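You operate a simulated robot arm through the tools that you are given. There is no shell and no other tool.

You are at the controls of a simulated robot arm. One attempt, no reset.

## Task
Shut the valve, park the wetter roller, blot the puddle and lift the bottle out of its dock.
Fine: the blotter goes back; the bottle stands next to the grey-band bottle, in line with the dock. Set down upright: hand blotter, blue-band water bottle. What is to be rubbed or washed off counts as gone when no trace of it is left.
Where things are to end (x, y in the base frame): blue-band water bottle within 40 mm of [1020, -240].
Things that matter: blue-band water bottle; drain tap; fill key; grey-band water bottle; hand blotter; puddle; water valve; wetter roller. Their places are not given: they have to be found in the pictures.

The check looks at the end state, three seconds after you hand in, the way a careful person would. Anything else that was tipped, shoved, dropped, spilled or broken makes it a failure.

## Robot
A 7-joint arm with a four-finger gripper, fixed in place. Base frame: the origin is on the floor under the middle of its stand, x ahead of it, y to its left, z up; the work surface is at about z = 788. Units: mm, rad, N and s.
It reaches about 1223 mm from its shoulder. Its first joint turns from -1.204 to 3.002 rad. Payload 3.67 kg.
The TCP is the grasp point between the finger pads, 28 mm short of the fingertips. In the tool frame z runs along the fingers and y along their closing line. The gripper opens to 112 mm; its body begins 73 mm behind the TCP.
Orientation is that of the tool frame in the base frame, as a unit quaternion [x, y, z, w]. With the fingers straight down and closing along the base's y, the tool's x points along the base's -x, its y along +y and its z along -z.

## Interface
- The arm moves only by the tool step_arm. Its argument "targets" is a list of rows, each a list of 3 entries, a list of its own where there are three numbers: the shift along the tool's x, y, z in cm, then the turn, a rotation vector about the tool's x, y, z in rad, then the finger opening in cm, from 0 to 11.2. In form: [[[x, y, z], [ax, ay, az], grip], ...]. A call has 1 to 20 rows; each row shifts and turns the commanded pose from where the row before left it, along the tool's axes as they then stand. Rows are played at 5 a second. More than 50 mm and 0.15 rad between two rows, or a gripper value outside its range, and nothing of the call is played. A pose out of reach is approached as far as the arm can. The call stops where the force on the tool passes 50 N (or 10 N more than at its start, if that is more) or the arm is blocked; 0.2 s more then pass. Each finger travels about 102.5 mm/s and halts on what it meets, pressing with about 40 N; the grip force reading is that of the motor and also rises with nothing between the fingers. The clock runs only during rows and for 0.2 s after the last one: add rows that do not move to give the fingers time. It gives the time, the measured TCP pose, the force on the tool (base axes), the opening and the grip force at its end, in the units of the frame above (readings bear some noise), with the torque about the TCP (base axes, N m) and any sound that the robot's microphone picked up.
- Cameras (640 x 400 px; columns grow to the right, rows downward): "scene" is fixed at [50.5, -499.8, 1395.3]; the picture's right is [0.05, -1.00, 0.00], its down [-0.55, -0.03, -0.83] and it looks along [0.83, 0.04, -0.55] (base axes); focal length 366 px, centre (320, 200). "wrist" rides on the gripper at [60, -18, -104] in the tool frame; the picture's right is [0.29, 0.96, 0.00], its down [-0.80, 0.24, -0.55] and it looks along [-0.53, 0.16, 0.83] (tool axes); focal length 234 px, centre (320, 200).
- snapshot(camera): a new picture of that camera. The clock stands still meanwhile.
- move_column(by): slides the trunk up (or, below 0, down) by that many mm; the arm rides with it, the base frame stays. It gives what a move gives, with no picture.
- measure_at(camera, pixels): there is no depth. For up to 12 entries [column, row, z] of the newest picture of that camera ("zoom" is the newest enlarged one), the place [x, y] in the base frame at which the ray of that pixel passes the height z, good to about 3 mm. The clock stands still meanwhile.
- close_up(camera, box): a new picture of the part [left, top, right, bottom] of that camera's present view, enlarged. The clock stands still meanwhile.
- job_done(): hands the job in; it is judged then, once.

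Leave the gripper open and the arm clear of the work at the hand-in unless told otherwise.

The tools are called after "Request:" as name(argument=value, ...) on one line, values as JSON. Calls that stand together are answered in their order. step_arm: Moves the arm, as the interface text tells. Its arguments: {"type":"object","properties":{"targets":{"type":"array"}},"required":["targets"]} The other tools are called the same way: move_column (by) moves the trunk up or down; snapshot (camera) takes a picture; measure_at (camera, pixels) gives the place at which the rays of pixels pass given heights; close_up (camera, box) takes an enlarged picture of a part of a camera's view; job_done () hands the job in.

At the start:

```text
time_s: 0.0
position: [705.5, -526.9, 1088.5]
tcp_rot: [0.001, 1.0, 0.0, 0.0]
ft_force: [0.4, 0.1, -0.2]
ft_torque: [-0.04, 0.0, -0.01]
width: 112.3
grip_force: 0.0
trunk travel left (down, up): [-600.0, 240.0]
```

scene: 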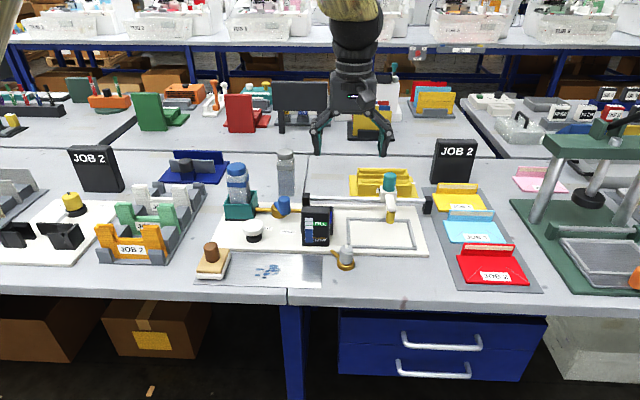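
wrist: 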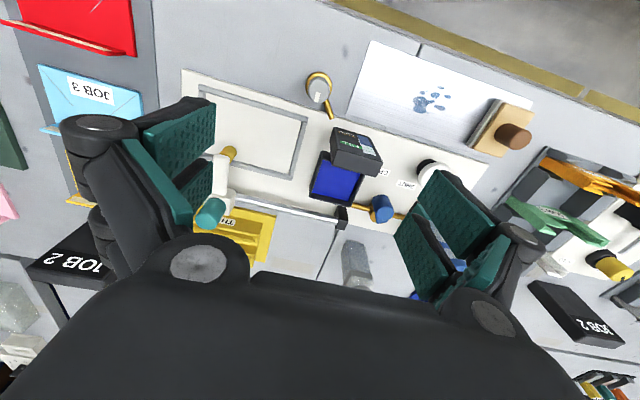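

I see a work station in the scene picture: a bottle in a teal dock at about (237,180), a blue valve knob at (283,204), a blotter at (212,258), a puddle at (268,270), and a roller with a teal handle at (389,190). I'll take enlarged views before moving.

Request:
close_up(camera="scene", box=[190, 140, 350, 240])

Request:
close_up(camera="scene", box=[300, 150, 460, 250])

Request:
close_up(camera="scene", box=[190, 200, 350, 300])

Request:
close_up(camera="wrist", box=[170, 30, 560, 274])

```text
4.00 times, centred on (270, 190) of scene
```

zoom: 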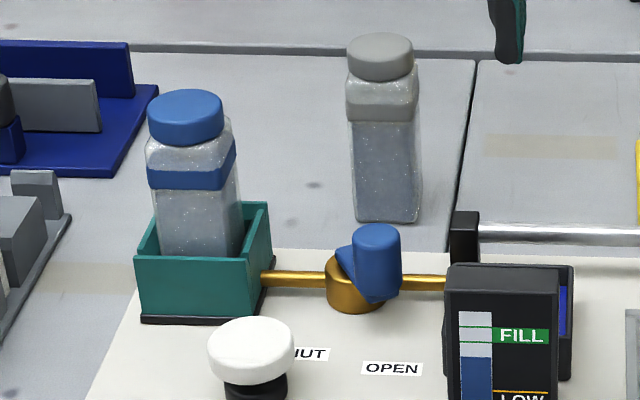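

```text
4.00 times, centred on (380, 200) of scene
```

zoom: 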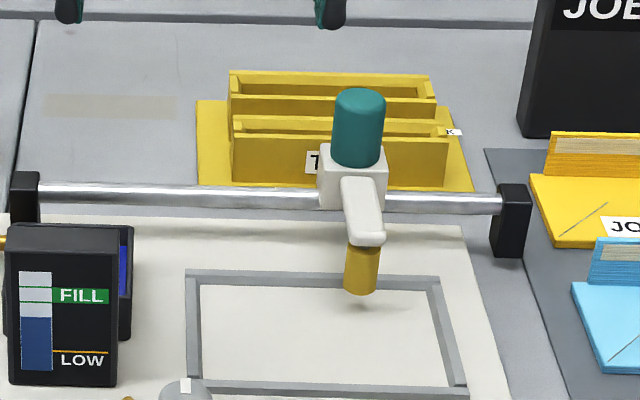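

```text
4.00 times, centred on (270, 250) of scene
```

zoom: 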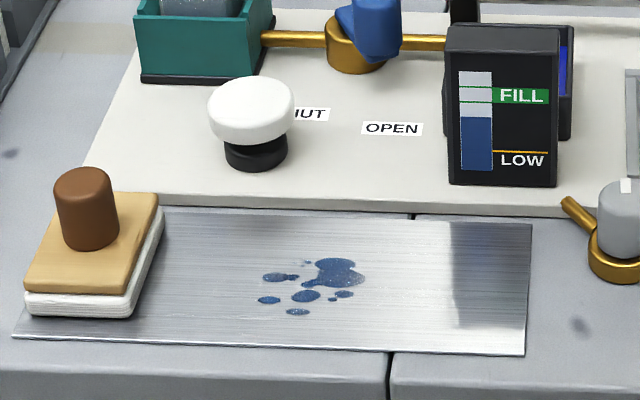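

```text
1.64 times, centred on (365, 152) of wrist
```

zoom: 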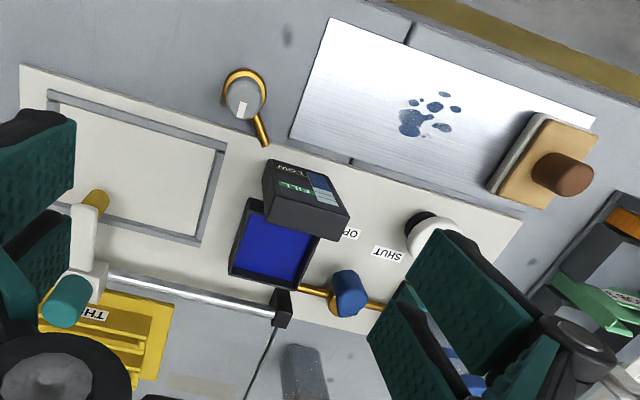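

The white plate has SHUT/OPEN labels in front of the blue valve knob. The rail carries the white carriage with its teal knob. I'll measure rough positions of each thing in the scene picture at plausible heights.

Request:
measure_at(camera="scene", pixels=[[287, 194, 788], [286, 152, 980], [236, 166, 980], [236, 166, 950], [284, 198, 870], [284, 198, 850], [268, 272, 790], [211, 244, 850], [211, 262, 800], [390, 174, 900], [390, 174, 870], [254, 226, 830]])

Request:
measure_at(camera="scene", pixels=[[225, 220, 792], [255, 219, 792], [268, 229, 792], [287, 232, 792], [304, 213, 800], [426, 213, 800], [345, 258, 800], [348, 220, 792], [418, 248, 792], [195, 284, 788], [323, 256, 788], [320, 288, 788]])

```text
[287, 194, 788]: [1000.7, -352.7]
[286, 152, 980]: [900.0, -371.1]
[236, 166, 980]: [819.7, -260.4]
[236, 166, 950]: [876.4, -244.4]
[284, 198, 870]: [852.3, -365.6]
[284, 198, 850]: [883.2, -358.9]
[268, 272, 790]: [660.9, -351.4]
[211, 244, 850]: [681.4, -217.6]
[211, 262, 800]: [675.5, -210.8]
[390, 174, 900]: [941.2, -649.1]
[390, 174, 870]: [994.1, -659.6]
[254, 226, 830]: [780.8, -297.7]
```

```text
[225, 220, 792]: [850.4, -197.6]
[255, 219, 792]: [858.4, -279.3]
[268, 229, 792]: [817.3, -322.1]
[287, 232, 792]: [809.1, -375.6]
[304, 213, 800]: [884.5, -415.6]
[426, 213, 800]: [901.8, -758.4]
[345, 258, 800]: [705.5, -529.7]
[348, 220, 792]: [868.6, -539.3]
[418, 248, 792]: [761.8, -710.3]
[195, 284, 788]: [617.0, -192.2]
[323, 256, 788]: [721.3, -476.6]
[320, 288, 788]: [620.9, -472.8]
```

Next I'll zoom the wrist picture on the roller, rail ends and yellow rack to look for any "park" marking.

Request:
close_up(camera="wrist", box=[170, 80, 370, 280])

Request:
close_up(camera="scene", box=[330, 160, 450, 235])

Request:
close_up(camera="scene", box=[250, 180, 340, 250])

```text
2.00 times, centred on (270, 180) of wrist
```

zoom: 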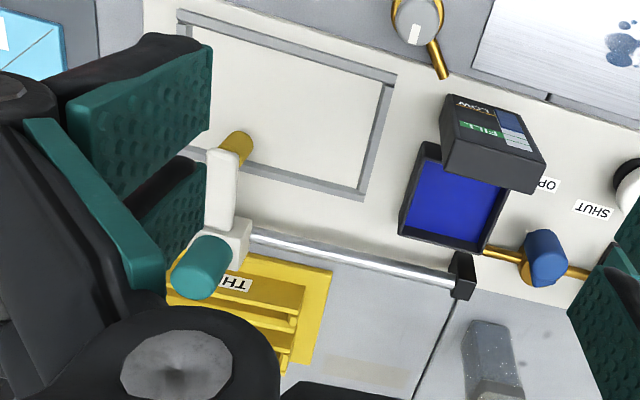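

```text
5.33 times, centred on (390, 198) of scene
```

zoom: 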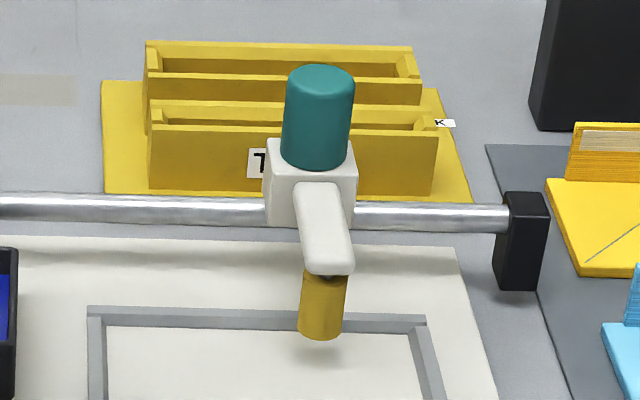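

```text
5.71 times, centred on (295, 215) of scene
```

zoom: 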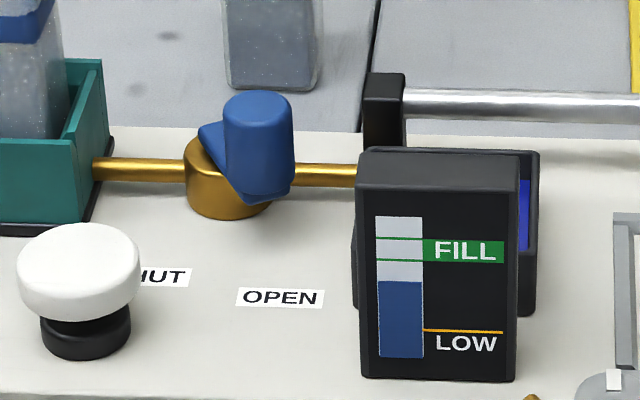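

No park marking is visible yet. I'll move the hand sideways (toward -y), high above everything, to see the rail's right end and the roller from another angle.

Request:
step_arm(targets=[[[0, -4, 0], [0, 0, 0], 11.2], [[0, -4, 0], [0, 0, 0], 11.2], [[0, -4, 0], [0, 0, 0], 11.2], [[0, -4, 0], [0, 0, 0], 11.2], [[0, -4, 0], [0, 0, 0], 11.2]])

Request:
snapshot(camera="wrist")

Request:
snapshot(camera="scene")

```text
time_s: 1.2
position: [704.4, -729.7, 1088.2]
tcp_rot: [0.0, 1.0, 0.001, 0.0]
ft_force: [0.2, 0.5, 0.4]
ft_torque: [0.03, 0.03, 0.01]
width: 112.0
grip_force: 0.0
trunk travel left (down, up): [-600.0, 240.0]
```

```text
taken
```

wrist: 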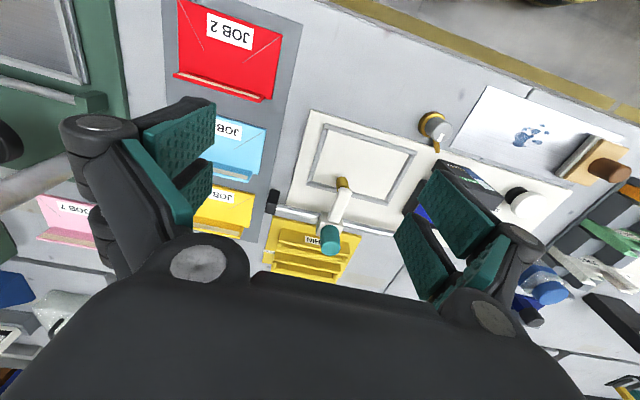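

```text
taken
```

scene: 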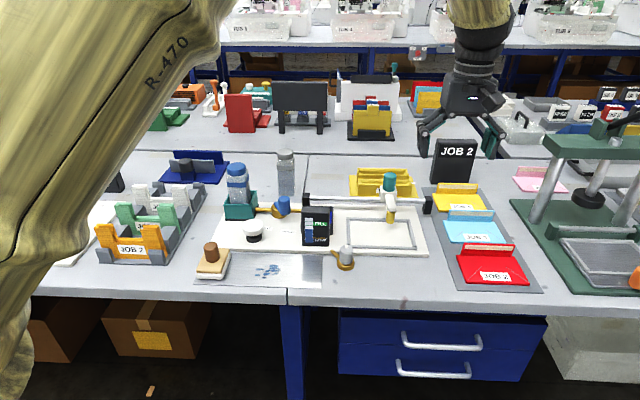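

Request:
close_up(camera="wrist", box=[250, 90, 450, 290])

Request:
close_up(camera="wrist", box=[280, 150, 380, 270])

```text
2.00 times, centred on (350, 190) of wrist
```

zoom: 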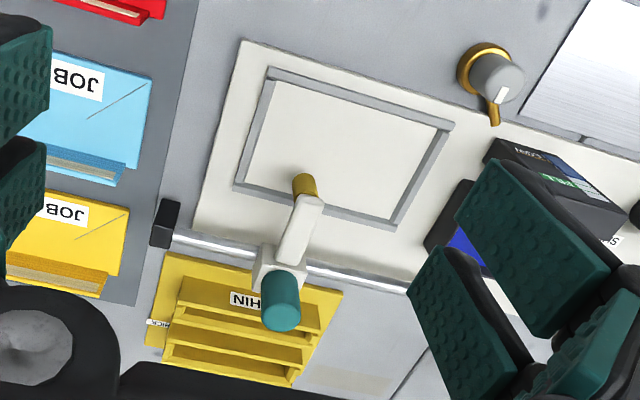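

```text
3.33 times, centred on (330, 210) of wrist
```

zoom: 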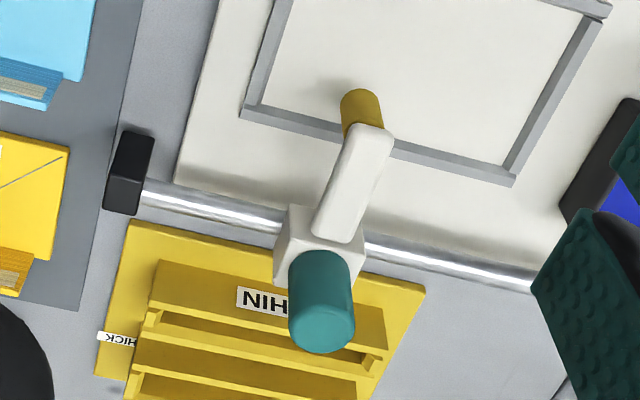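

The teal knob and the carriage sit partway along the rail, and I see no park mark yet. A similar unit stands on the back bench around (365,90) with its own teal handle, so I'll look closely at it, and also at the left rail end near the tray.

Request:
close_up(camera="scene", box=[200, 60, 440, 150])

Request:
close_up(camera="scene", box=[330, 60, 430, 140])

Request:
close_up(camera="scene", box=[290, 180, 440, 270])

```text
2.67 times, centred on (320, 105) of scene
```

zoom: 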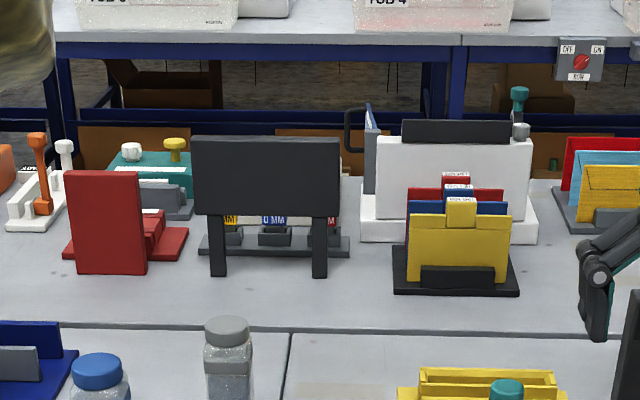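

```text
5.00 times, centred on (380, 100) of scene
```

zoom: 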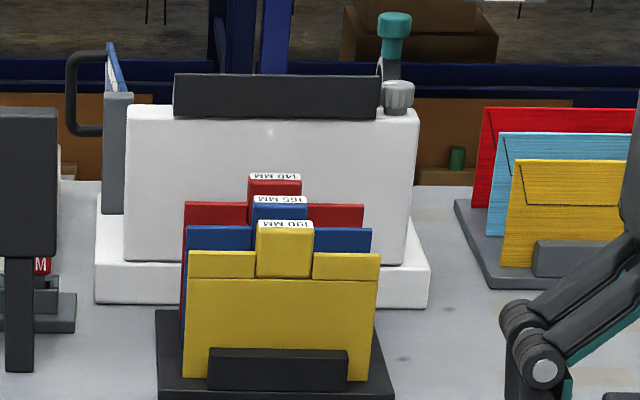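

```text
4.27 times, centred on (365, 225) of scene
```

zoom: 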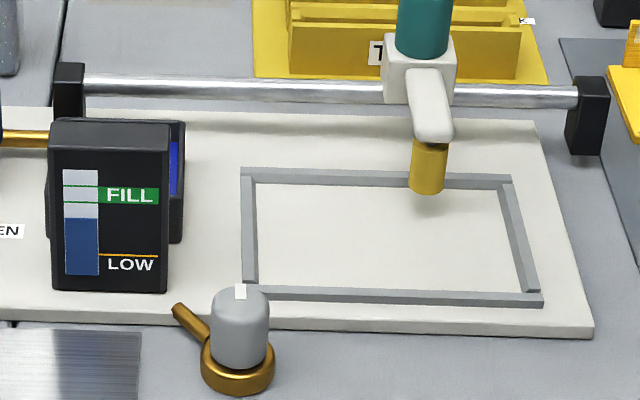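

The rail runs between two black posts at about y=-415 and y=-758. The left end sits over the water tray and the right end is past the frame. I'll move the hand over the tray for a steeper look at both the tray and valve labels.

Request:
step_arm(targets=[[[-1.4, 3.7, 0], [0, 0, 0], 11.2], [[-1.4, 3.7, 0], [0, 0, 0], 11.2], [[-1.4, 3.7, 0], [0, 0, 0], 11.2], [[-1.4, 3.7, 0], [0, 0, 0], 11.2], [[-1.4, 3.7, 0], [0, 0, 0], 11.2], [[-1.4, 3.7, 0], [0, 0, 0], 11.2], [[-1.4, 3.7, 0], [0, 0, 0], 11.2]])

Request:
snapshot(camera="wrist")

Request:
close_up(camera="wrist", box=[200, 50, 410, 260])

```text
time_s: 2.8
position: [805.2, -465.9, 1088.5]
tcp_rot: [0.001, 1.0, -0.001, 0.0]
ft_force: [0.3, 0.6, 0.4]
ft_torque: [-0.01, 0.03, -0.01]
width: 112.0
grip_force: 0.1
trunk travel left (down, up): [-600.0, 240.0]
```

```text
taken
```

wrist: 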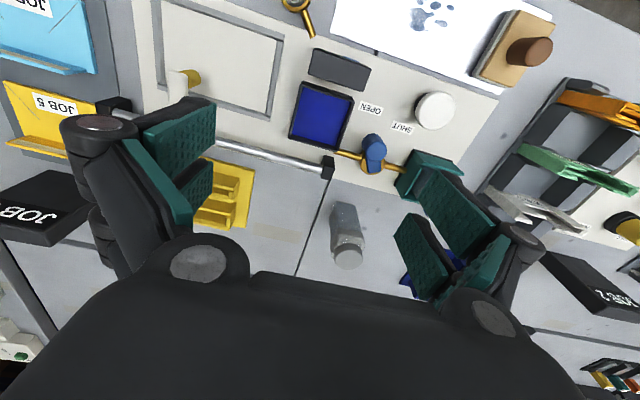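

```text
1.90 times, centred on (305, 155) of wrist
```

zoom: 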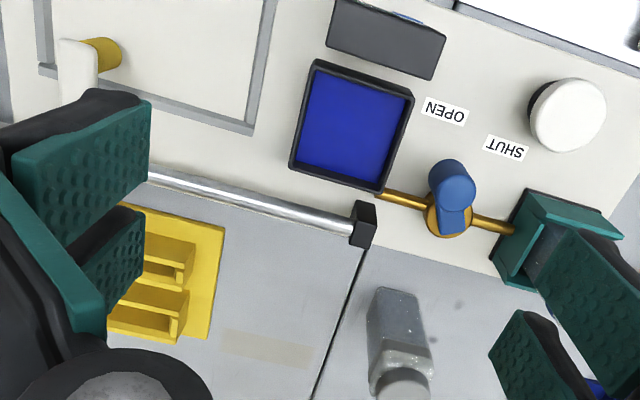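

I now see the tray (322,115), the valve (375,150) with its SHUT/OPEN labels, the fill key (435,110), and the carriage partly hidden behind a finger. I'll measure rail, tray, roller and valve at several heights to pin the geometry.

Request:
measure_at(camera="wrist", pixels=[[192, 77, 800], [192, 77, 830], [322, 115, 800], [303, 80, 820], [354, 95, 820], [288, 138, 820], [338, 152, 820], [327, 160, 840], [327, 160, 860], [327, 160, 880], [345, 213, 788], [346, 257, 960]])

Request:
measure_at(camera="scene", pixels=[[427, 212, 788], [428, 200, 840], [428, 200, 860], [428, 200, 880], [309, 196, 840], [309, 196, 860], [309, 196, 880], [390, 222, 800], [390, 222, 820], [390, 222, 840], [390, 175, 900], [390, 175, 930]])

```text
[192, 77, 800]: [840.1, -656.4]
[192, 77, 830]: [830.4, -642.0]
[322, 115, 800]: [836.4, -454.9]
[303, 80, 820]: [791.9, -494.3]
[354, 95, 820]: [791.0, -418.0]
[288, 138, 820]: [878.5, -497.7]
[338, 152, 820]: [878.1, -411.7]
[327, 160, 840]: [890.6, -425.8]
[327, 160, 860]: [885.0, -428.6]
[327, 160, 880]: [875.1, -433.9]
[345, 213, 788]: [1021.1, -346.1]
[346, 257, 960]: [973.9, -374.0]
```

```text
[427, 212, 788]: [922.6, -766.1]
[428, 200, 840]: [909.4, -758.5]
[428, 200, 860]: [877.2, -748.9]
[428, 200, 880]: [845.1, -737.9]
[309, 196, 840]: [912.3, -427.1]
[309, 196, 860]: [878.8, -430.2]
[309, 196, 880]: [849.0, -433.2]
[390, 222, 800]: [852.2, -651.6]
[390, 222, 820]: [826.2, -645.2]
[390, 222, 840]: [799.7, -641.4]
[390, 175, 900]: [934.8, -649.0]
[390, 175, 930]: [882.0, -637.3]
```

Numbers so far:
- The posts and rail are at x≈885, with the post tops at z≈858.
- The roller tip is near (830,-645,~820), so the roller lines up in x with the tray (x 791–878, y -497 to -412).

I'll lower and shift the hand to look closely at the valve, staying above the bottle tops (about z 941).

Request:
step_arm(targets=[[[0, 3.4, 0], [0, 0, 0], 11.2], [[0, 3.4, 0], [0, 0, 0], 11.2], [[0, 3.4, 2.5], [0, 0, 0], 11.2], [[0, 0, 2.5], [0, 0, 0], 11.2], [[0, 0, 2.5], [0, 0, 0], 11.2]])

Request:
snapshot(camera="wrist")

Request:
close_up(camera="wrist", box=[220, 60, 400, 240])

```text
time_s: 4.0
position: [805.0, -365.7, 1011.5]
tcp_rot: [0.0, 1.0, 0.0, -0.001]
ft_force: [0.2, -0.4, -0.4]
ft_torque: [-0.01, 0.02, 0.01]
width: 111.9
grip_force: 0.1
trunk travel left (down, up): [-600.0, 240.0]
```

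```text
taken
```

wrist: 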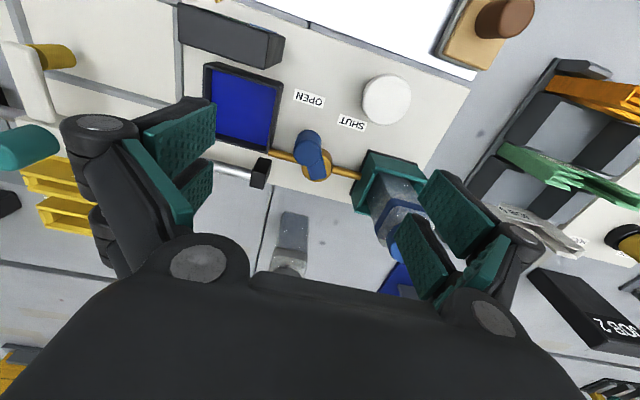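

```text
2.22 times, centred on (310, 150) of wrist
```

zoom: 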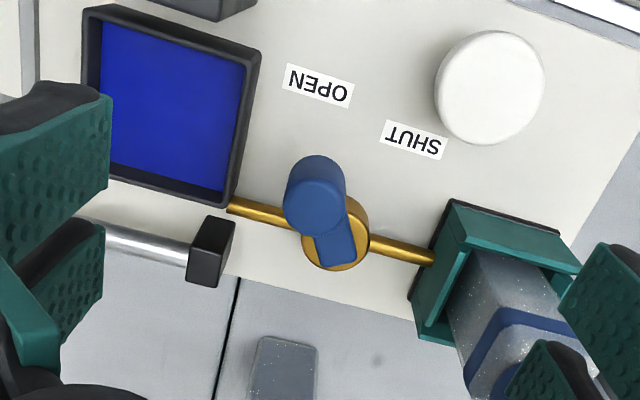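

Now the valve is clear: a brass hub at about wrist (317,167), a blue lever with an upright grip at (308,152), and OPEN (309,99) / SHUT (352,123) labels. I'll measure these at several heights.

Request:
measure_at(camera="wrist", pixels=[[309, 98.7, 793], [352.3, 123, 793], [316.8, 170, 800], [316.8, 168, 815], [307.8, 152, 840], [307.8, 152, 850], [307.8, 152, 860], [307.8, 152, 870], [272, 152, 812], [357, 175, 812], [386, 98, 830], [386, 98, 840]])

Request:
measure_at(camera="scene", pixels=[[284.2, 198.7, 840], [284.2, 198.7, 850], [284.2, 198.7, 860], [284.2, 198.7, 870], [279, 215, 793], [279, 211, 800], [252, 222, 830], [252, 222, 840]])

```text
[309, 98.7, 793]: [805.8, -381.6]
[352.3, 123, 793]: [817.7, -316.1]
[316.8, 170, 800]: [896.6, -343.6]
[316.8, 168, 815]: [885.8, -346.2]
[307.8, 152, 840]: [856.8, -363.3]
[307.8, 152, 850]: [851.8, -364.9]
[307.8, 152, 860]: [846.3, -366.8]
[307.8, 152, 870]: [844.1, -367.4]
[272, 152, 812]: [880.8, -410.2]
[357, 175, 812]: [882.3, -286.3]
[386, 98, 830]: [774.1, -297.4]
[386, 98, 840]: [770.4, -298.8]
```

```text
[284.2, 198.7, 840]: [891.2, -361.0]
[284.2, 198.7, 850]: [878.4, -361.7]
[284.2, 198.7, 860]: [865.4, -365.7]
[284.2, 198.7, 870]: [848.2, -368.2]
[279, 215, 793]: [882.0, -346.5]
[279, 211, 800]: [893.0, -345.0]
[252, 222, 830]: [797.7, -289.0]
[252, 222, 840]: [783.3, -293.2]
```

The measurements give:
- The hub is at about (882,-346).
- The grip top is at about (847,-367,868), so the lever points toward OPEN (806,-382).
- SHUT is at (818,-316), so I must push the grip toward +y.

Before descending I check the heights of the tray rim, gauge and dock in the scene picture.

Request:
measure_at(camera="scene", pixels=[[333.6, 206.6, 810], [333.6, 206.6, 820], [333.6, 206.6, 830], [333.6, 206.6, 840], [330, 213, 840], [330, 213, 860], [303, 207, 850], [303, 207, 870], [303, 207, 890]])

Request:
measure_at(camera="wrist", pixels=[[178, 5, 850], [178, 5, 870], [285, 37, 870], [273, 67, 850], [273, 67, 870], [282, 82, 820], [269, 150, 820], [258, 175, 858], [366, 152, 840], [352, 208, 840], [424, 172, 840], [409, 210, 930]])

```text
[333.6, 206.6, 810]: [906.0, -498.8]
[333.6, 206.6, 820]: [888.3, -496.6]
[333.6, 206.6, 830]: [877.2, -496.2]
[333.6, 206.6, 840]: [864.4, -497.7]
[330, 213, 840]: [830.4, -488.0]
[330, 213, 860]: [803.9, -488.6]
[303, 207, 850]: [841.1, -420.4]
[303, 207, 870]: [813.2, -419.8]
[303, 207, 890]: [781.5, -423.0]
```

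```text
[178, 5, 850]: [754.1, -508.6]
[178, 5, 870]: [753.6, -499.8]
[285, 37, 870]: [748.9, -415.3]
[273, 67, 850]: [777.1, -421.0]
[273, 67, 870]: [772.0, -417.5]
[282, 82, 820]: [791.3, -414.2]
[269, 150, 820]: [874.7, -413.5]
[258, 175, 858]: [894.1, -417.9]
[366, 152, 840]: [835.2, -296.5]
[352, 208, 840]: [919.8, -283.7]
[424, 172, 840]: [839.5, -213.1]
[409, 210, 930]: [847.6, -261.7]
```

Tray rim is about z 828, and the gauge (x 749–772) reaches about z 895. The dock is about x 837–920, y -290…-213. I'll close the fingers and move to (835,-418) while still high, then check the picture before descending to push the valve grip from its -y side.

Request:
step_arm(targets=[[[-1, -1.7, 0], [0, 0, 0], 0], [[-1, -1.7, 0], [0, 0, 0], 0], [[-1, -1.8, 0], [0, 0, 0], 0], [[0, 0, 0], [0, 0, 0], 0], [[0, 0, 0], [0, 0, 0], 0]])

Request:
snapshot(camera="wrist")

Request:
snapshot(camera="scene")

```text
time_s: 5.2
position: [834.3, -417.9, 1012.0]
tcp_rot: [0.001, 1.0, 0.0, 0.0]
ft_force: [-0.3, 0.2, -0.3]
ft_torque: [0.03, 0.0, 0.01]
width: 0.0
grip_force: 36.0
trunk travel left (down, up): [-600.0, 240.0]
```

```text
taken
```

wrist: 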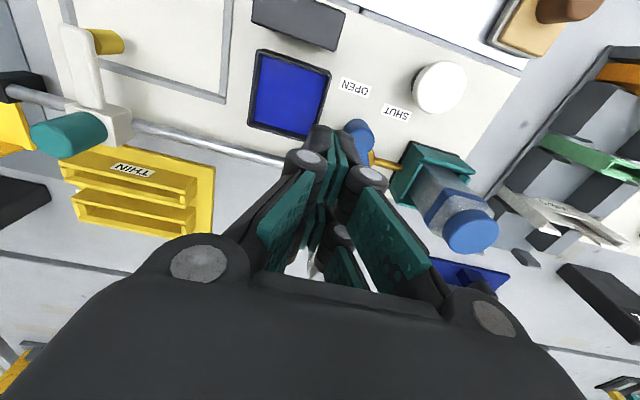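

```text
taken
```

scene: 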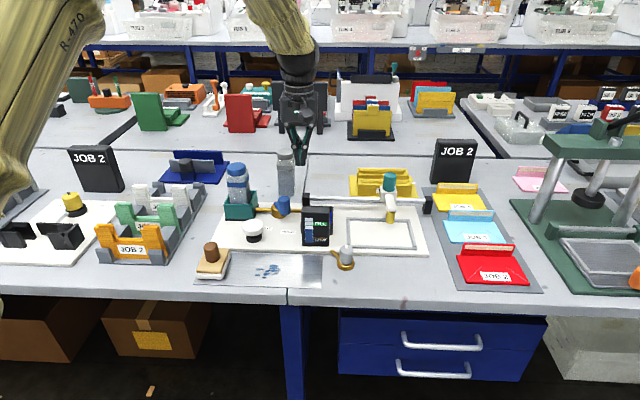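

The closed fingers are slim, with tips around (330,135), and the valve grip is visible just to their right at (358,132). I'll descend to z≈866 at x≈840, y≈-418, with the tips about 10 mm above the tray rim.

Request:
step_arm(targets=[[[-0.6, 0, 4], [0, 0, 0], 0], [[0, 0, 4], [0, 0, 0], 0], [[0, 0, 4], [0, 0, 0], 0], [[0, 0, 2.6], [0, 0, 0], 0]])

Request:
snapshot(camera="wrist")

Request:
close_up(camera="scene", box=[220, 140, 360, 250])

```text
time_s: 6.2
position: [839.4, -417.0, 867.4]
tcp_rot: [0.001, 1.0, 0.0, 0.0]
ft_force: [-0.3, -0.4, 0.5]
ft_torque: [-0.04, 0.04, 0.0]
width: 0.0
grip_force: 35.8
trunk travel left (down, up): [-600.0, 240.0]
```

```text
taken
```

wrist: 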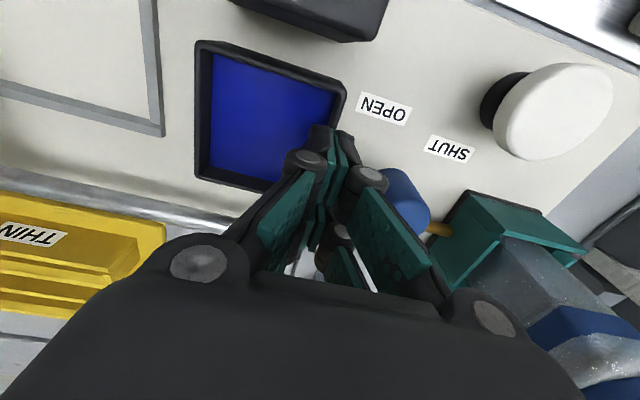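

```text
3.64 times, centred on (290, 195) of scene
```

zoom: 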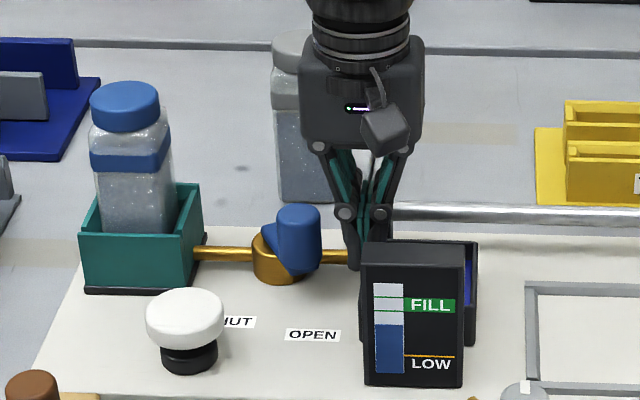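

The closed fingers are just to the -y side of the grip. I push slowly toward +y and watch force and sound.

Request:
step_arm(targets=[[[0, 0.8, 0], [0, 0, 0], 0], [[0, 0.8, 0], [0, 0, 0], 0], [[0, 0.8, 0], [0, 0, 0], 0], [[0, 0.8, 0], [0, 0, 0], 0], [[0, 0.6, 0], [0, 0, 0], 0]])

Request:
close_up(camera="scene", box=[220, 140, 360, 250])

```text
time_s: 7.4
position: [840.5, -380.3, 867.1]
tcp_rot: [0.001, 1.0, 0.0, 0.0]
ft_force: [0.1, -0.6, -0.3]
ft_torque: [-0.04, -0.03, 0.01]
width: 0.2
grip_force: 36.3
trunk travel left (down, up): [-600.0, 240.0]
```

```text
3.64 times, centred on (290, 195) of scene
```

zoom: 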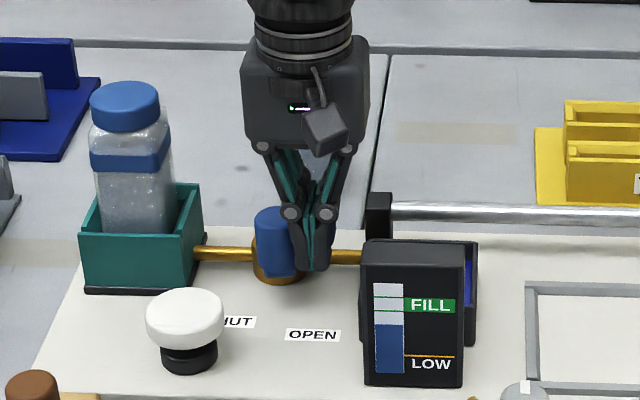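

The grip has begun to swing (zoom (277,240)), with negligible force. I continue pushing until a stop is felt.

Request:
step_arm(targets=[[[0, 0.6, 0], [0, 0, 0], 0], [[0, 0.6, 0], [0, 0, 0], 0], [[0, 0.6, 0], [0, 0, 0], 0], [[0, 0, 0], [0, 0, 0], 0]])

Request:
close_up(camera="scene", box=[220, 140, 360, 250])

Request:
snapshot(camera="wrist")

```text
time_s: 8.4
position: [838.8, -361.1, 866.5]
tcp_rot: [0.001, 1.0, 0.001, 0.0]
ft_force: [0.9, -0.9, -0.4]
ft_torque: [-0.03, 0.0, 0.02]
width: 0.0
grip_force: 35.9
trunk travel left (down, up): [-600.0, 240.0]
```

```text
3.64 times, centred on (290, 195) of scene
```

zoom: 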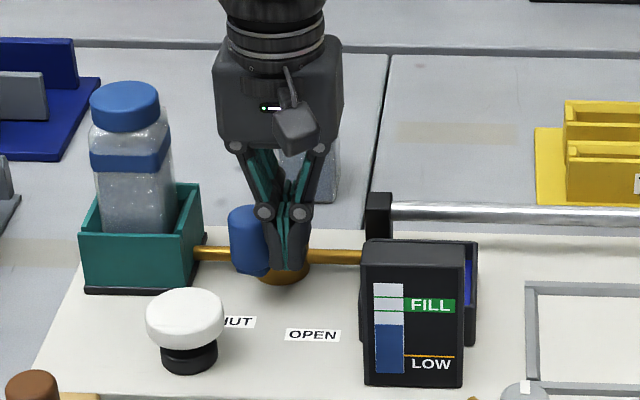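

```text
taken
```

wrist: 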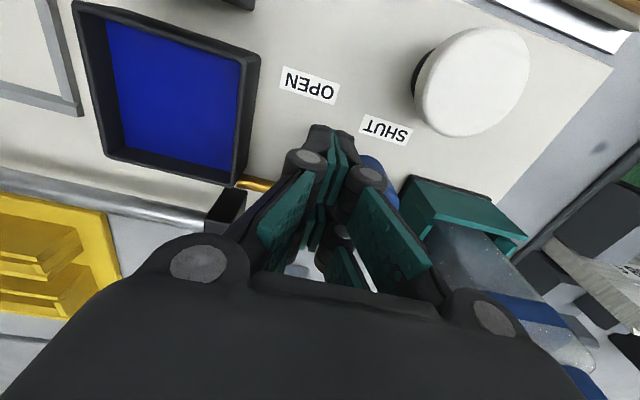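

The grip is now past the midpoint toward SHUT, with force still about 1 N. I continue in small steps to feel for the end stop.

Request:
step_arm(targets=[[[0, 0.4, 0], [0, 0, 0], 0], [[0, 0.4, 0], [0, 0, 0], 0], [[0, 0, 0], [0, 0, 0], 0]])

Request:
close_up(camera="scene", box=[220, 140, 360, 250])

```text
time_s: 9.2
position: [839.7, -353.7, 867.1]
tcp_rot: [0.0, 1.0, 0.001, 0.0]
ft_force: [2.6, -1.7, -1.0]
ft_torque: [0.02, 0.03, -0.04]
width: 0.1
grip_force: 36.0
trunk travel left (down, up): [-600.0, 240.0]
```

```text
3.64 times, centred on (290, 195) of scene
```

zoom: 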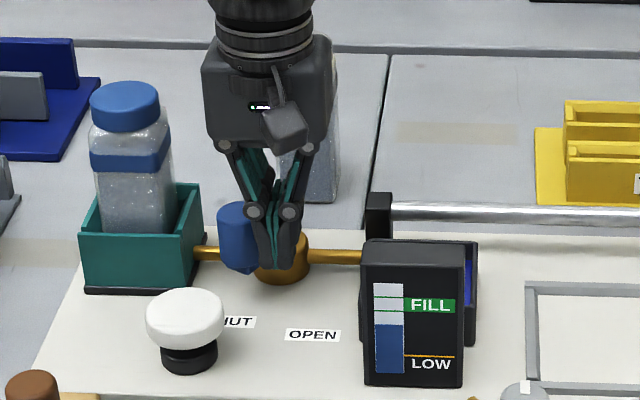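

The force is rising slightly. I'll back off a little in -y and rise so the wrist camera can show the lever angle relative to the SHUT label.

Request:
step_arm(targets=[[[0, -1.5, 0], [0, 0, 0], 0], [[0, -2, -2], [0, 0, 0], 0], [[0, 0, -4], [0, 0, 0], 0], [[0, 0, -4], [0, 0, 0], 0], [[0, 0, -4], [0, 0, 0], 0]])

Request:
snapshot(camera="wrist")

Request:
close_up(camera="wrist", box=[300, 60, 480, 240])

Request:
close_up(camera="scene", box=[220, 150, 340, 240])

```text
time_s: 10.4
position: [837.7, -388.5, 1009.8]
tcp_rot: [0.001, 1.0, 0.001, 0.0]
ft_force: [-0.4, 0.3, 0.3]
ft_torque: [-0.03, -0.03, 0.0]
width: 0.0
grip_force: 35.9
trunk travel left (down, up): [-600.0, 240.0]
```

```text
taken
```

wrist: 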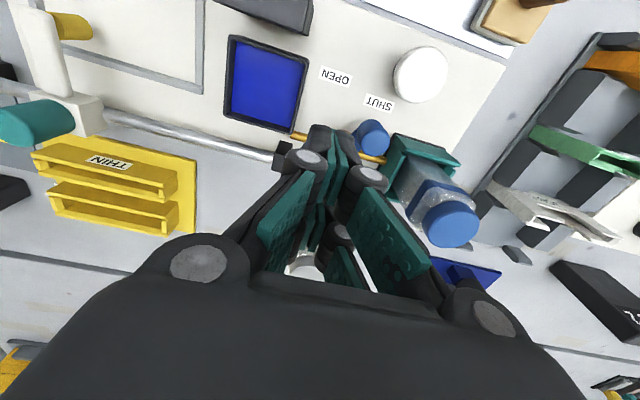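

```text
2.22 times, centred on (390, 150) of wrist
```

zoom: 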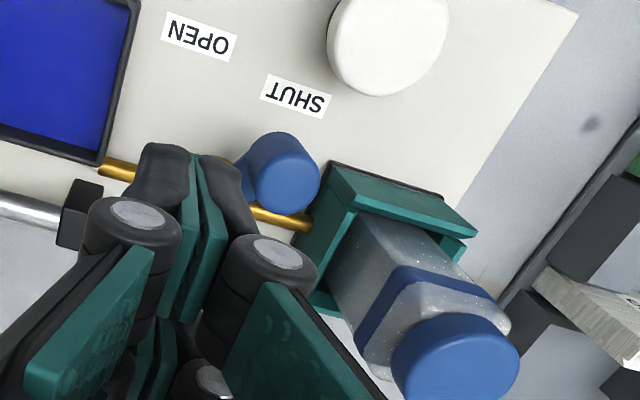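

```text
4.44 times, centred on (280, 195) of scene
```

zoom: 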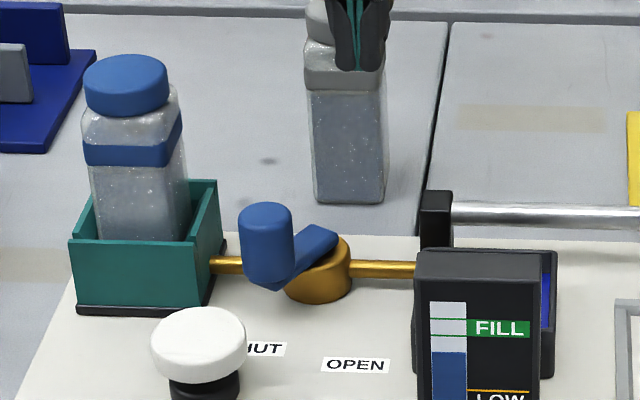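

The lever has clearly swung to the SHUT side. I'll measure the grip top to compute its angle.

Request:
measure_at(camera="wrist", pixels=[[374.3, 143.3, 868], [372, 140, 868], [452, 222, 940], [452, 222, 930], [452, 222, 945]])

Request:
measure_at(camera="scene", pixels=[[267.5, 198.3, 868], [236.5, 166, 930], [236.5, 166, 940], [236.5, 166, 950]])

```text
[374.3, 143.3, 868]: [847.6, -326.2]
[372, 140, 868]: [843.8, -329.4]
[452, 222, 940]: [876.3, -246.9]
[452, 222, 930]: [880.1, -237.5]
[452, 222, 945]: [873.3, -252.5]
```

```text
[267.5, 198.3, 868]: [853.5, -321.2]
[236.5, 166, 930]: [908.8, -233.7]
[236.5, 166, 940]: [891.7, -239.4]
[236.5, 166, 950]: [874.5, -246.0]
```

The grip is now at about (850,-324), roughly 35° on the SHUT side, against 31° on the OPEN side at the start. To make sure it is at its end stop, I'll go back down and push in tiny steps while watching the force.

Request:
step_arm(targets=[[[0, 0, 4], [0, 0, 0], 0], [[0, 0, 4], [0, 0, 0], 0], [[0, 0, 4], [0, 0, 0], 0], [[0, 0, 2.3], [0, 0, 0], 0], [[0, 1.5, 0], [0, 0, 0], 0], [[0, 1.5, 0], [0, 0, 0], 0], [[0, 0.5, 0], [0, 0, 0], 0], [[0, 0.3, 0], [0, 0, 0], 0], [[0, 0, 0], [0, 0, 0], 0]])

```text
time_s: 12.4
position: [839.4, -351.8, 864.6]
tcp_rot: [0.001, 1.0, 0.0, 0.0]
ft_force: [3.1, -3.5, 1.1]
ft_torque: [0.02, 0.02, -0.07]
width: 0.0
grip_force: 35.9
trunk travel left (down, up): [-600.0, 240.0]
```

Request:
step_arm(targets=[[[0, 0.3, 0], [0, 0, 0], 0], [[0, 0.3, 0], [0, 0, 0], 0], [[0, 0, 0], [0, 0, 0], 0]])

Request:
close_up(camera="scene", box=[220, 150, 340, 240])

```text
time_s: 13.2
position: [840.0, -347.1, 863.5]
tcp_rot: [0.001, 1.0, 0.0, 0.0]
ft_force: [1.3, -13.5, 0.9]
ft_torque: [0.07, 0.01, -0.2]
width: 0.1
grip_force: 35.7
trunk travel left (down, up): [-600.0, 240.0]
```

```text
4.44 times, centred on (280, 195) of scene
```

zoom: 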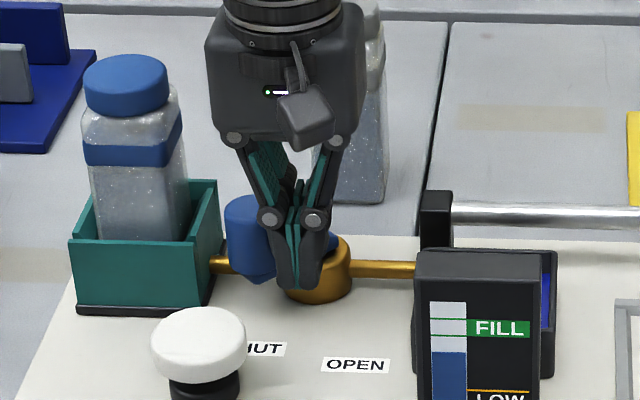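

The force has jumped to 13.5 N, which suggests the stop. I push a touch more to confirm.

Request:
step_arm(targets=[[[0, 0.2, 0], [0, 0, 0], 0], [[0, 0.2, 0], [0, 0, 0], 0], [[0, 0, 0], [0, 0, 0], 0]])

```text
time_s: 14.0
position: [840.2, -344.8, 863.7]
tcp_rot: [0.002, 1.0, 0.001, 0.0]
ft_force: [7.1, -43.3, 8.3]
ft_torque: [0.47, -0.09, -0.72]
width: 0.0
grip_force: 36.1
trunk travel left (down, up): [-600.0, 240.0]
```

43 N with no further travel means the valve is hard against its SHUT stop. I back off and rise, then look at it.

Request:
step_arm(targets=[[[0, -1.5, 0], [0, 0, 0], 0], [[0, -2, -1], [0, 0, 0], 0], [[0, 0, -4], [0, 0, 0], 0], [[0, 0, -4], [0, 0, 0], 0], [[0, 0, -4], [0, 0, 0], 0], [[0, 0, -2], [0, 0, 0], 0]])

Request:
snapshot(camera="wrist")

Request:
close_up(camera="scene", box=[220, 150, 340, 240])

```text
time_s: 15.4
position: [839.1, -376.3, 1014.6]
tcp_rot: [0.0, 1.0, 0.0, 0.0]
ft_force: [0.4, 0.3, -0.3]
ft_torque: [-0.01, 0.0, -0.01]
width: 0.5
grip_force: 35.3
trunk travel left (down, up): [-600.0, 240.0]
```

```text
taken
```

wrist: 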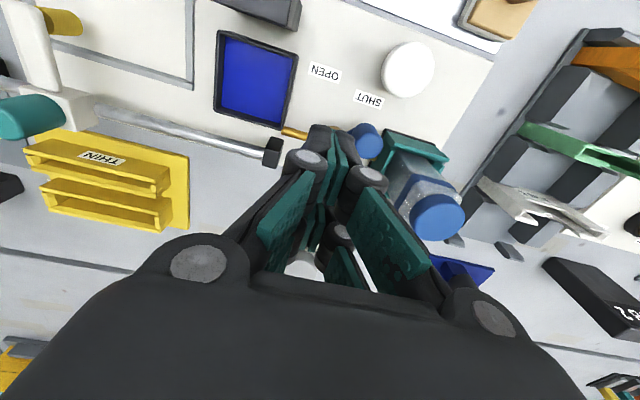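

```text
4.44 times, centred on (280, 195) of scene
```

zoom: 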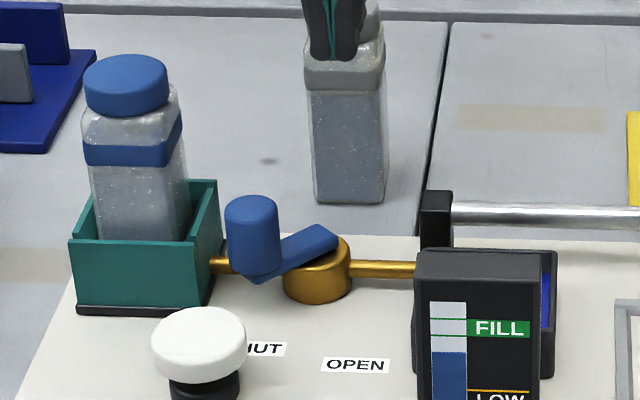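

The valve lever is at its SHUT stop. Next is the roller: I move the hand over toward the teal knob (around x≈885, y≈-640) at a safe height and look.

Request:
step_arm(targets=[[[0.6, -4, -1], [0, 0, 0], 0], [[0.6, -4, -1], [0, 0, 0], 0], [[0.6, -4, -1], [0, 0, 0], 0], [[0.6, -4, 0], [0, 0, 0], 0], [[0.6, -4, 0], [0, 0, 0], 0], [[0, -4, 0], [0, 0, 0], 0], [[0, -3, 0], [0, 0, 0], 0]])

Request:
snapshot(camera="wrist")

Request:
close_up(camera="wrist", box=[200, 40, 440, 240])

```text
time_s: 17.0
position: [808.0, -646.3, 1043.2]
tcp_rot: [0.001, 1.0, 0.001, 0.001]
ft_force: [-0.6, -0.3, 0.3]
ft_torque: [-0.01, 0.01, -0.02]
width: 0.1
grip_force: 35.5
trunk travel left (down, up): [-600.0, 240.0]
```

```text
taken
```

wrist: 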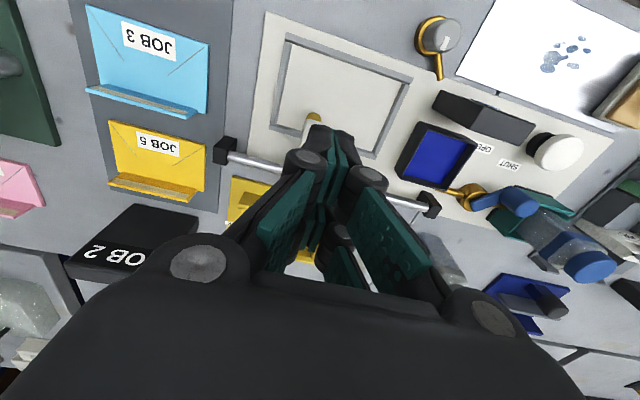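

```text
2.00 times, centred on (320, 140) of wrist
```

zoom: 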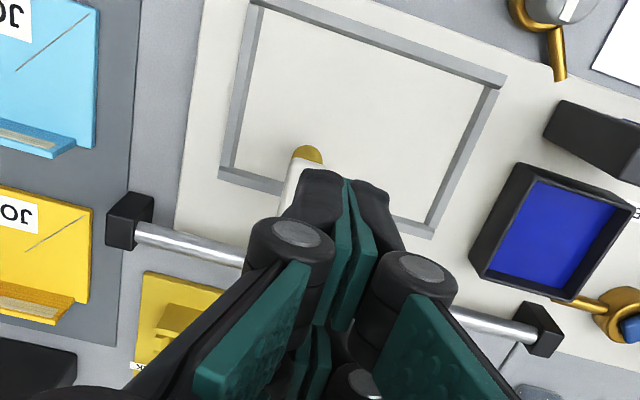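

The fingers hide the knob here, but the roller end shows at wrist (312,115). I'll measure the roller end from both cameras to get its height relative to the tray rim.

Request:
measure_at(camera="wrist", pixels=[[312.5, 115, 810], [312.5, 115, 820], [312.5, 115, 830], [312.5, 115, 840], [312.5, 115, 850], [224, 150, 858], [432, 205, 858], [419, 130, 828]])

Request:
measure_at(camera="scene", pixels=[[390, 221.4, 810], [390, 221.4, 820], [390, 221.4, 830], [390, 221.4, 840], [390, 221.4, 850], [390, 172, 920], [390, 172, 930], [390, 172, 940]])

```text
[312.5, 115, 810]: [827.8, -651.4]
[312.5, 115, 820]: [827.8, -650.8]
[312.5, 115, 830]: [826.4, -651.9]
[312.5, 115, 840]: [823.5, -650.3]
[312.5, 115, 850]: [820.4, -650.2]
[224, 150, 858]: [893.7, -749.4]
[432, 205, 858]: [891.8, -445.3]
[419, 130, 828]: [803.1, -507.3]
```

```text
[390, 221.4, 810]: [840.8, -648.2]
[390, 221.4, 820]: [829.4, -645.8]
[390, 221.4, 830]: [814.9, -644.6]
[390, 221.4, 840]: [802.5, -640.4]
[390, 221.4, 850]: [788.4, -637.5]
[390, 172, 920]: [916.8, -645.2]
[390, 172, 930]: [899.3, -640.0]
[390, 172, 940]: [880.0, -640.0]
```

The roller end reads about (828,-648,821), while the tray rim reads about 828, so a plain slide could touch the tray wall. I need a more precise look. I move to (885,-530,925), between the carriage and the tray and above the rail, for an oblique view of both.

Request:
step_arm(targets=[[[-1.3, 3.9, 0], [0, 0, 0], 0], [[-1.6, 3.9, 0], [0, 0, 0], 0], [[-1.6, 3.9, 0], [0, 0, 0], 0], [[-1.6, 0, 2], [0, 0, 0], 0], [[-1.6, 0, 2], [0, 0, 0], 0], [[0, 0, 4], [0, 0, 0], 0], [[0, 0, 4], [0, 0, 0], 0]])

Request:
snapshot(camera="wrist")

Request:
close_up(camera="wrist", box=[90, 0, 330, 150])

Request:
close_up(camera="wrist", box=[330, 0, 570, 150])

```text
time_s: 18.6
position: [885.8, -529.1, 923.2]
tcp_rot: [0.001, 1.0, 0.001, -0.001]
ft_force: [0.0, 0.0, 0.3]
ft_torque: [-0.05, 0.0, 0.02]
width: 0.1
grip_force: 35.8
trunk travel left (down, up): [-600.0, 240.0]
```

```text
taken
```

wrist: 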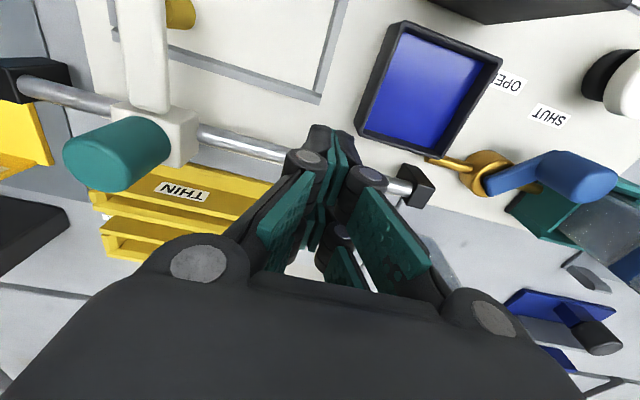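

```text
2.67 times, centred on (210, 75) of wrist
```

zoom: 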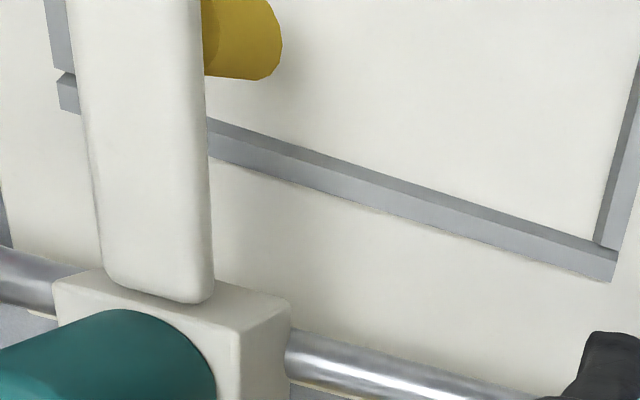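

```text
2.67 times, centred on (450, 75) of wrist
```

zoom: 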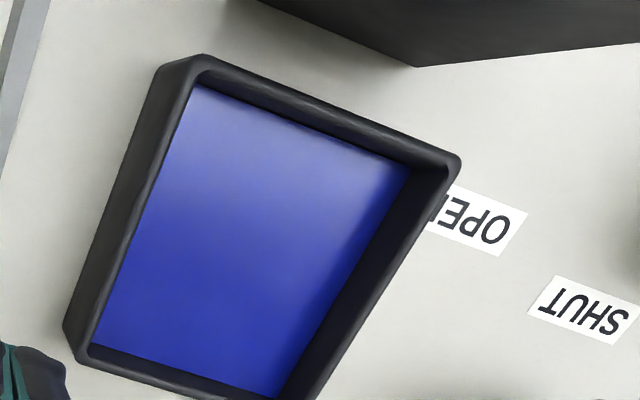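

From here the white arm runs from the block toward -x, and the ochre roller hangs below its tip as an upright cylinder. I need the roller bottom height against the tray rim, so I take high-zoom scene close-ups of both.

Request:
close_up(camera="scene", box=[366, 195, 414, 225])

Request:
close_up(camera="scene", box=[296, 195, 344, 225])

Request:
close_up(camera="scene", box=[366, 168, 414, 198])

```text
13.33 times, centred on (390, 210) of scene
```

zoom: 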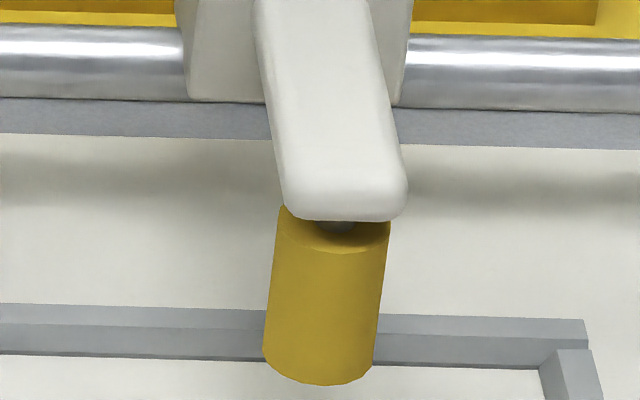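

```text
13.33 times, centred on (320, 210) of scene
```

zoom: 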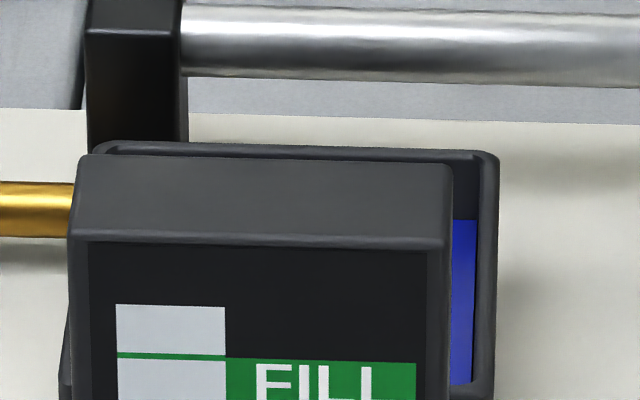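

```text
13.33 times, centred on (390, 183) of scene
```

zoom: 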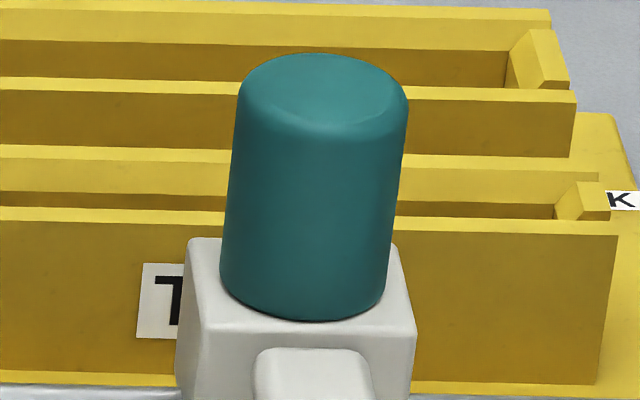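

The roller is an upright cylinder (about 22 mm in diameter, 31 mm long) hanging from a pin, with its bottom rim at scene (389.9,223.9). I'll triangulate that bottom and the tray's back-right rim corner with the wrist view.

Request:
measure_at(camera="wrist", pixels=[[354.3, 121.9, 815], [354.3, 121.9, 825], [354.3, 121.9, 835], [390, 24.4, 815], [390, 24.4, 825], [390, 24.4, 835], [503, 59, 815], [503, 59, 825], [503, 59, 835], [196, 17, 800], [196, 17, 810], [196, 17, 820]])

Request:
measure_at(camera="scene", pixels=[[389.9, 223.9, 800], [389.9, 223.9, 805], [389.9, 223.9, 810], [389.9, 223.9, 815], [389.9, 223.9, 820], [333.2, 206.7, 815], [333.2, 206.7, 825], [333.2, 206.7, 835], [303.2, 206, 815], [303.2, 206, 825], [303.2, 206, 835]])

```text
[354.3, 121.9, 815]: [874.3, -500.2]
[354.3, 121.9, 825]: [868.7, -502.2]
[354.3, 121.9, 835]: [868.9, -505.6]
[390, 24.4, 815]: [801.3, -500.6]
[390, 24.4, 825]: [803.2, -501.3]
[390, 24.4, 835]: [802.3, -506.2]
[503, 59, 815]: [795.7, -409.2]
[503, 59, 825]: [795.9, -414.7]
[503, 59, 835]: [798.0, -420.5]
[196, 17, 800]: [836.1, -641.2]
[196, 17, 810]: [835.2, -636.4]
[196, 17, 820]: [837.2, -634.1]
```

```text
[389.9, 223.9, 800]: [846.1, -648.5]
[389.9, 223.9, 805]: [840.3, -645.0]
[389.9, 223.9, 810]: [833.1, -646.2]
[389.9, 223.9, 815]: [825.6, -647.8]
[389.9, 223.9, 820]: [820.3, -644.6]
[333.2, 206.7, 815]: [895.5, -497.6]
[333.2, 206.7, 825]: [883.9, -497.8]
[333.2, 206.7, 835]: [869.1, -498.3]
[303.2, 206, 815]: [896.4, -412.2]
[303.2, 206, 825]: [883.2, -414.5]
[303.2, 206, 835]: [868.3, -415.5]
```

Best estimates are a roller bottom at z≈813, a tray rim at z≈832 (so the roller would sit inside the tray), and a knob about 32 mm across, z 880–927, near (887,-646). I'll rise, move above the knob with fingers opened to 7 cm, and look straight at it.

Request:
step_arm(targets=[[[0, 0, -4], [0, 0, 0], 3], [[0, 0, -4], [0, 0, 0], 7], [[0, -4, 0], [0, 0, 0], 7], [[0, -4, 0], [0, 0, 0], 7], [[0, -3.7, 0], [0, 0, 0], 7], [[0, 0, 0], [0, 0, 0], 7]])

Request:
snapshot(camera="wrist")

Request:
close_up(camera="scene", box=[340, 120, 440, 220])

```text
time_s: 20.0
position: [887.3, -645.0, 1003.2]
tcp_rot: [0.0, 1.0, 0.0, 0.0]
ft_force: [0.0, -0.8, -0.6]
ft_torque: [-0.06, 0.0, 0.02]
width: 69.9
grip_force: 0.1
trunk travel left (down, up): [-600.0, 240.0]
```

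```text
taken
```

wrist: 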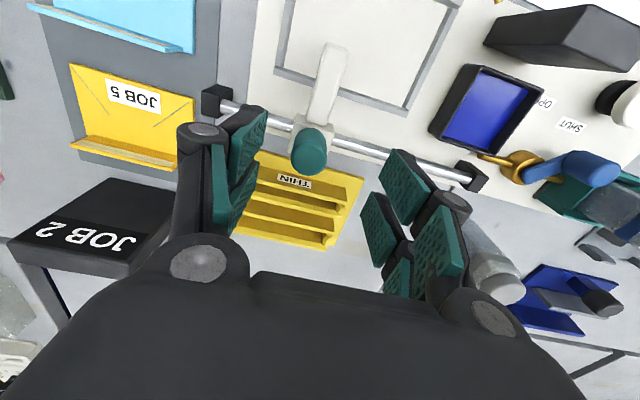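

```text
4.00 times, centred on (390, 170) of scene
```

zoom: 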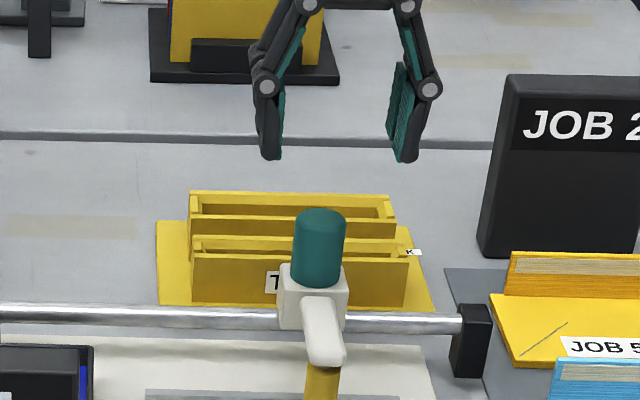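

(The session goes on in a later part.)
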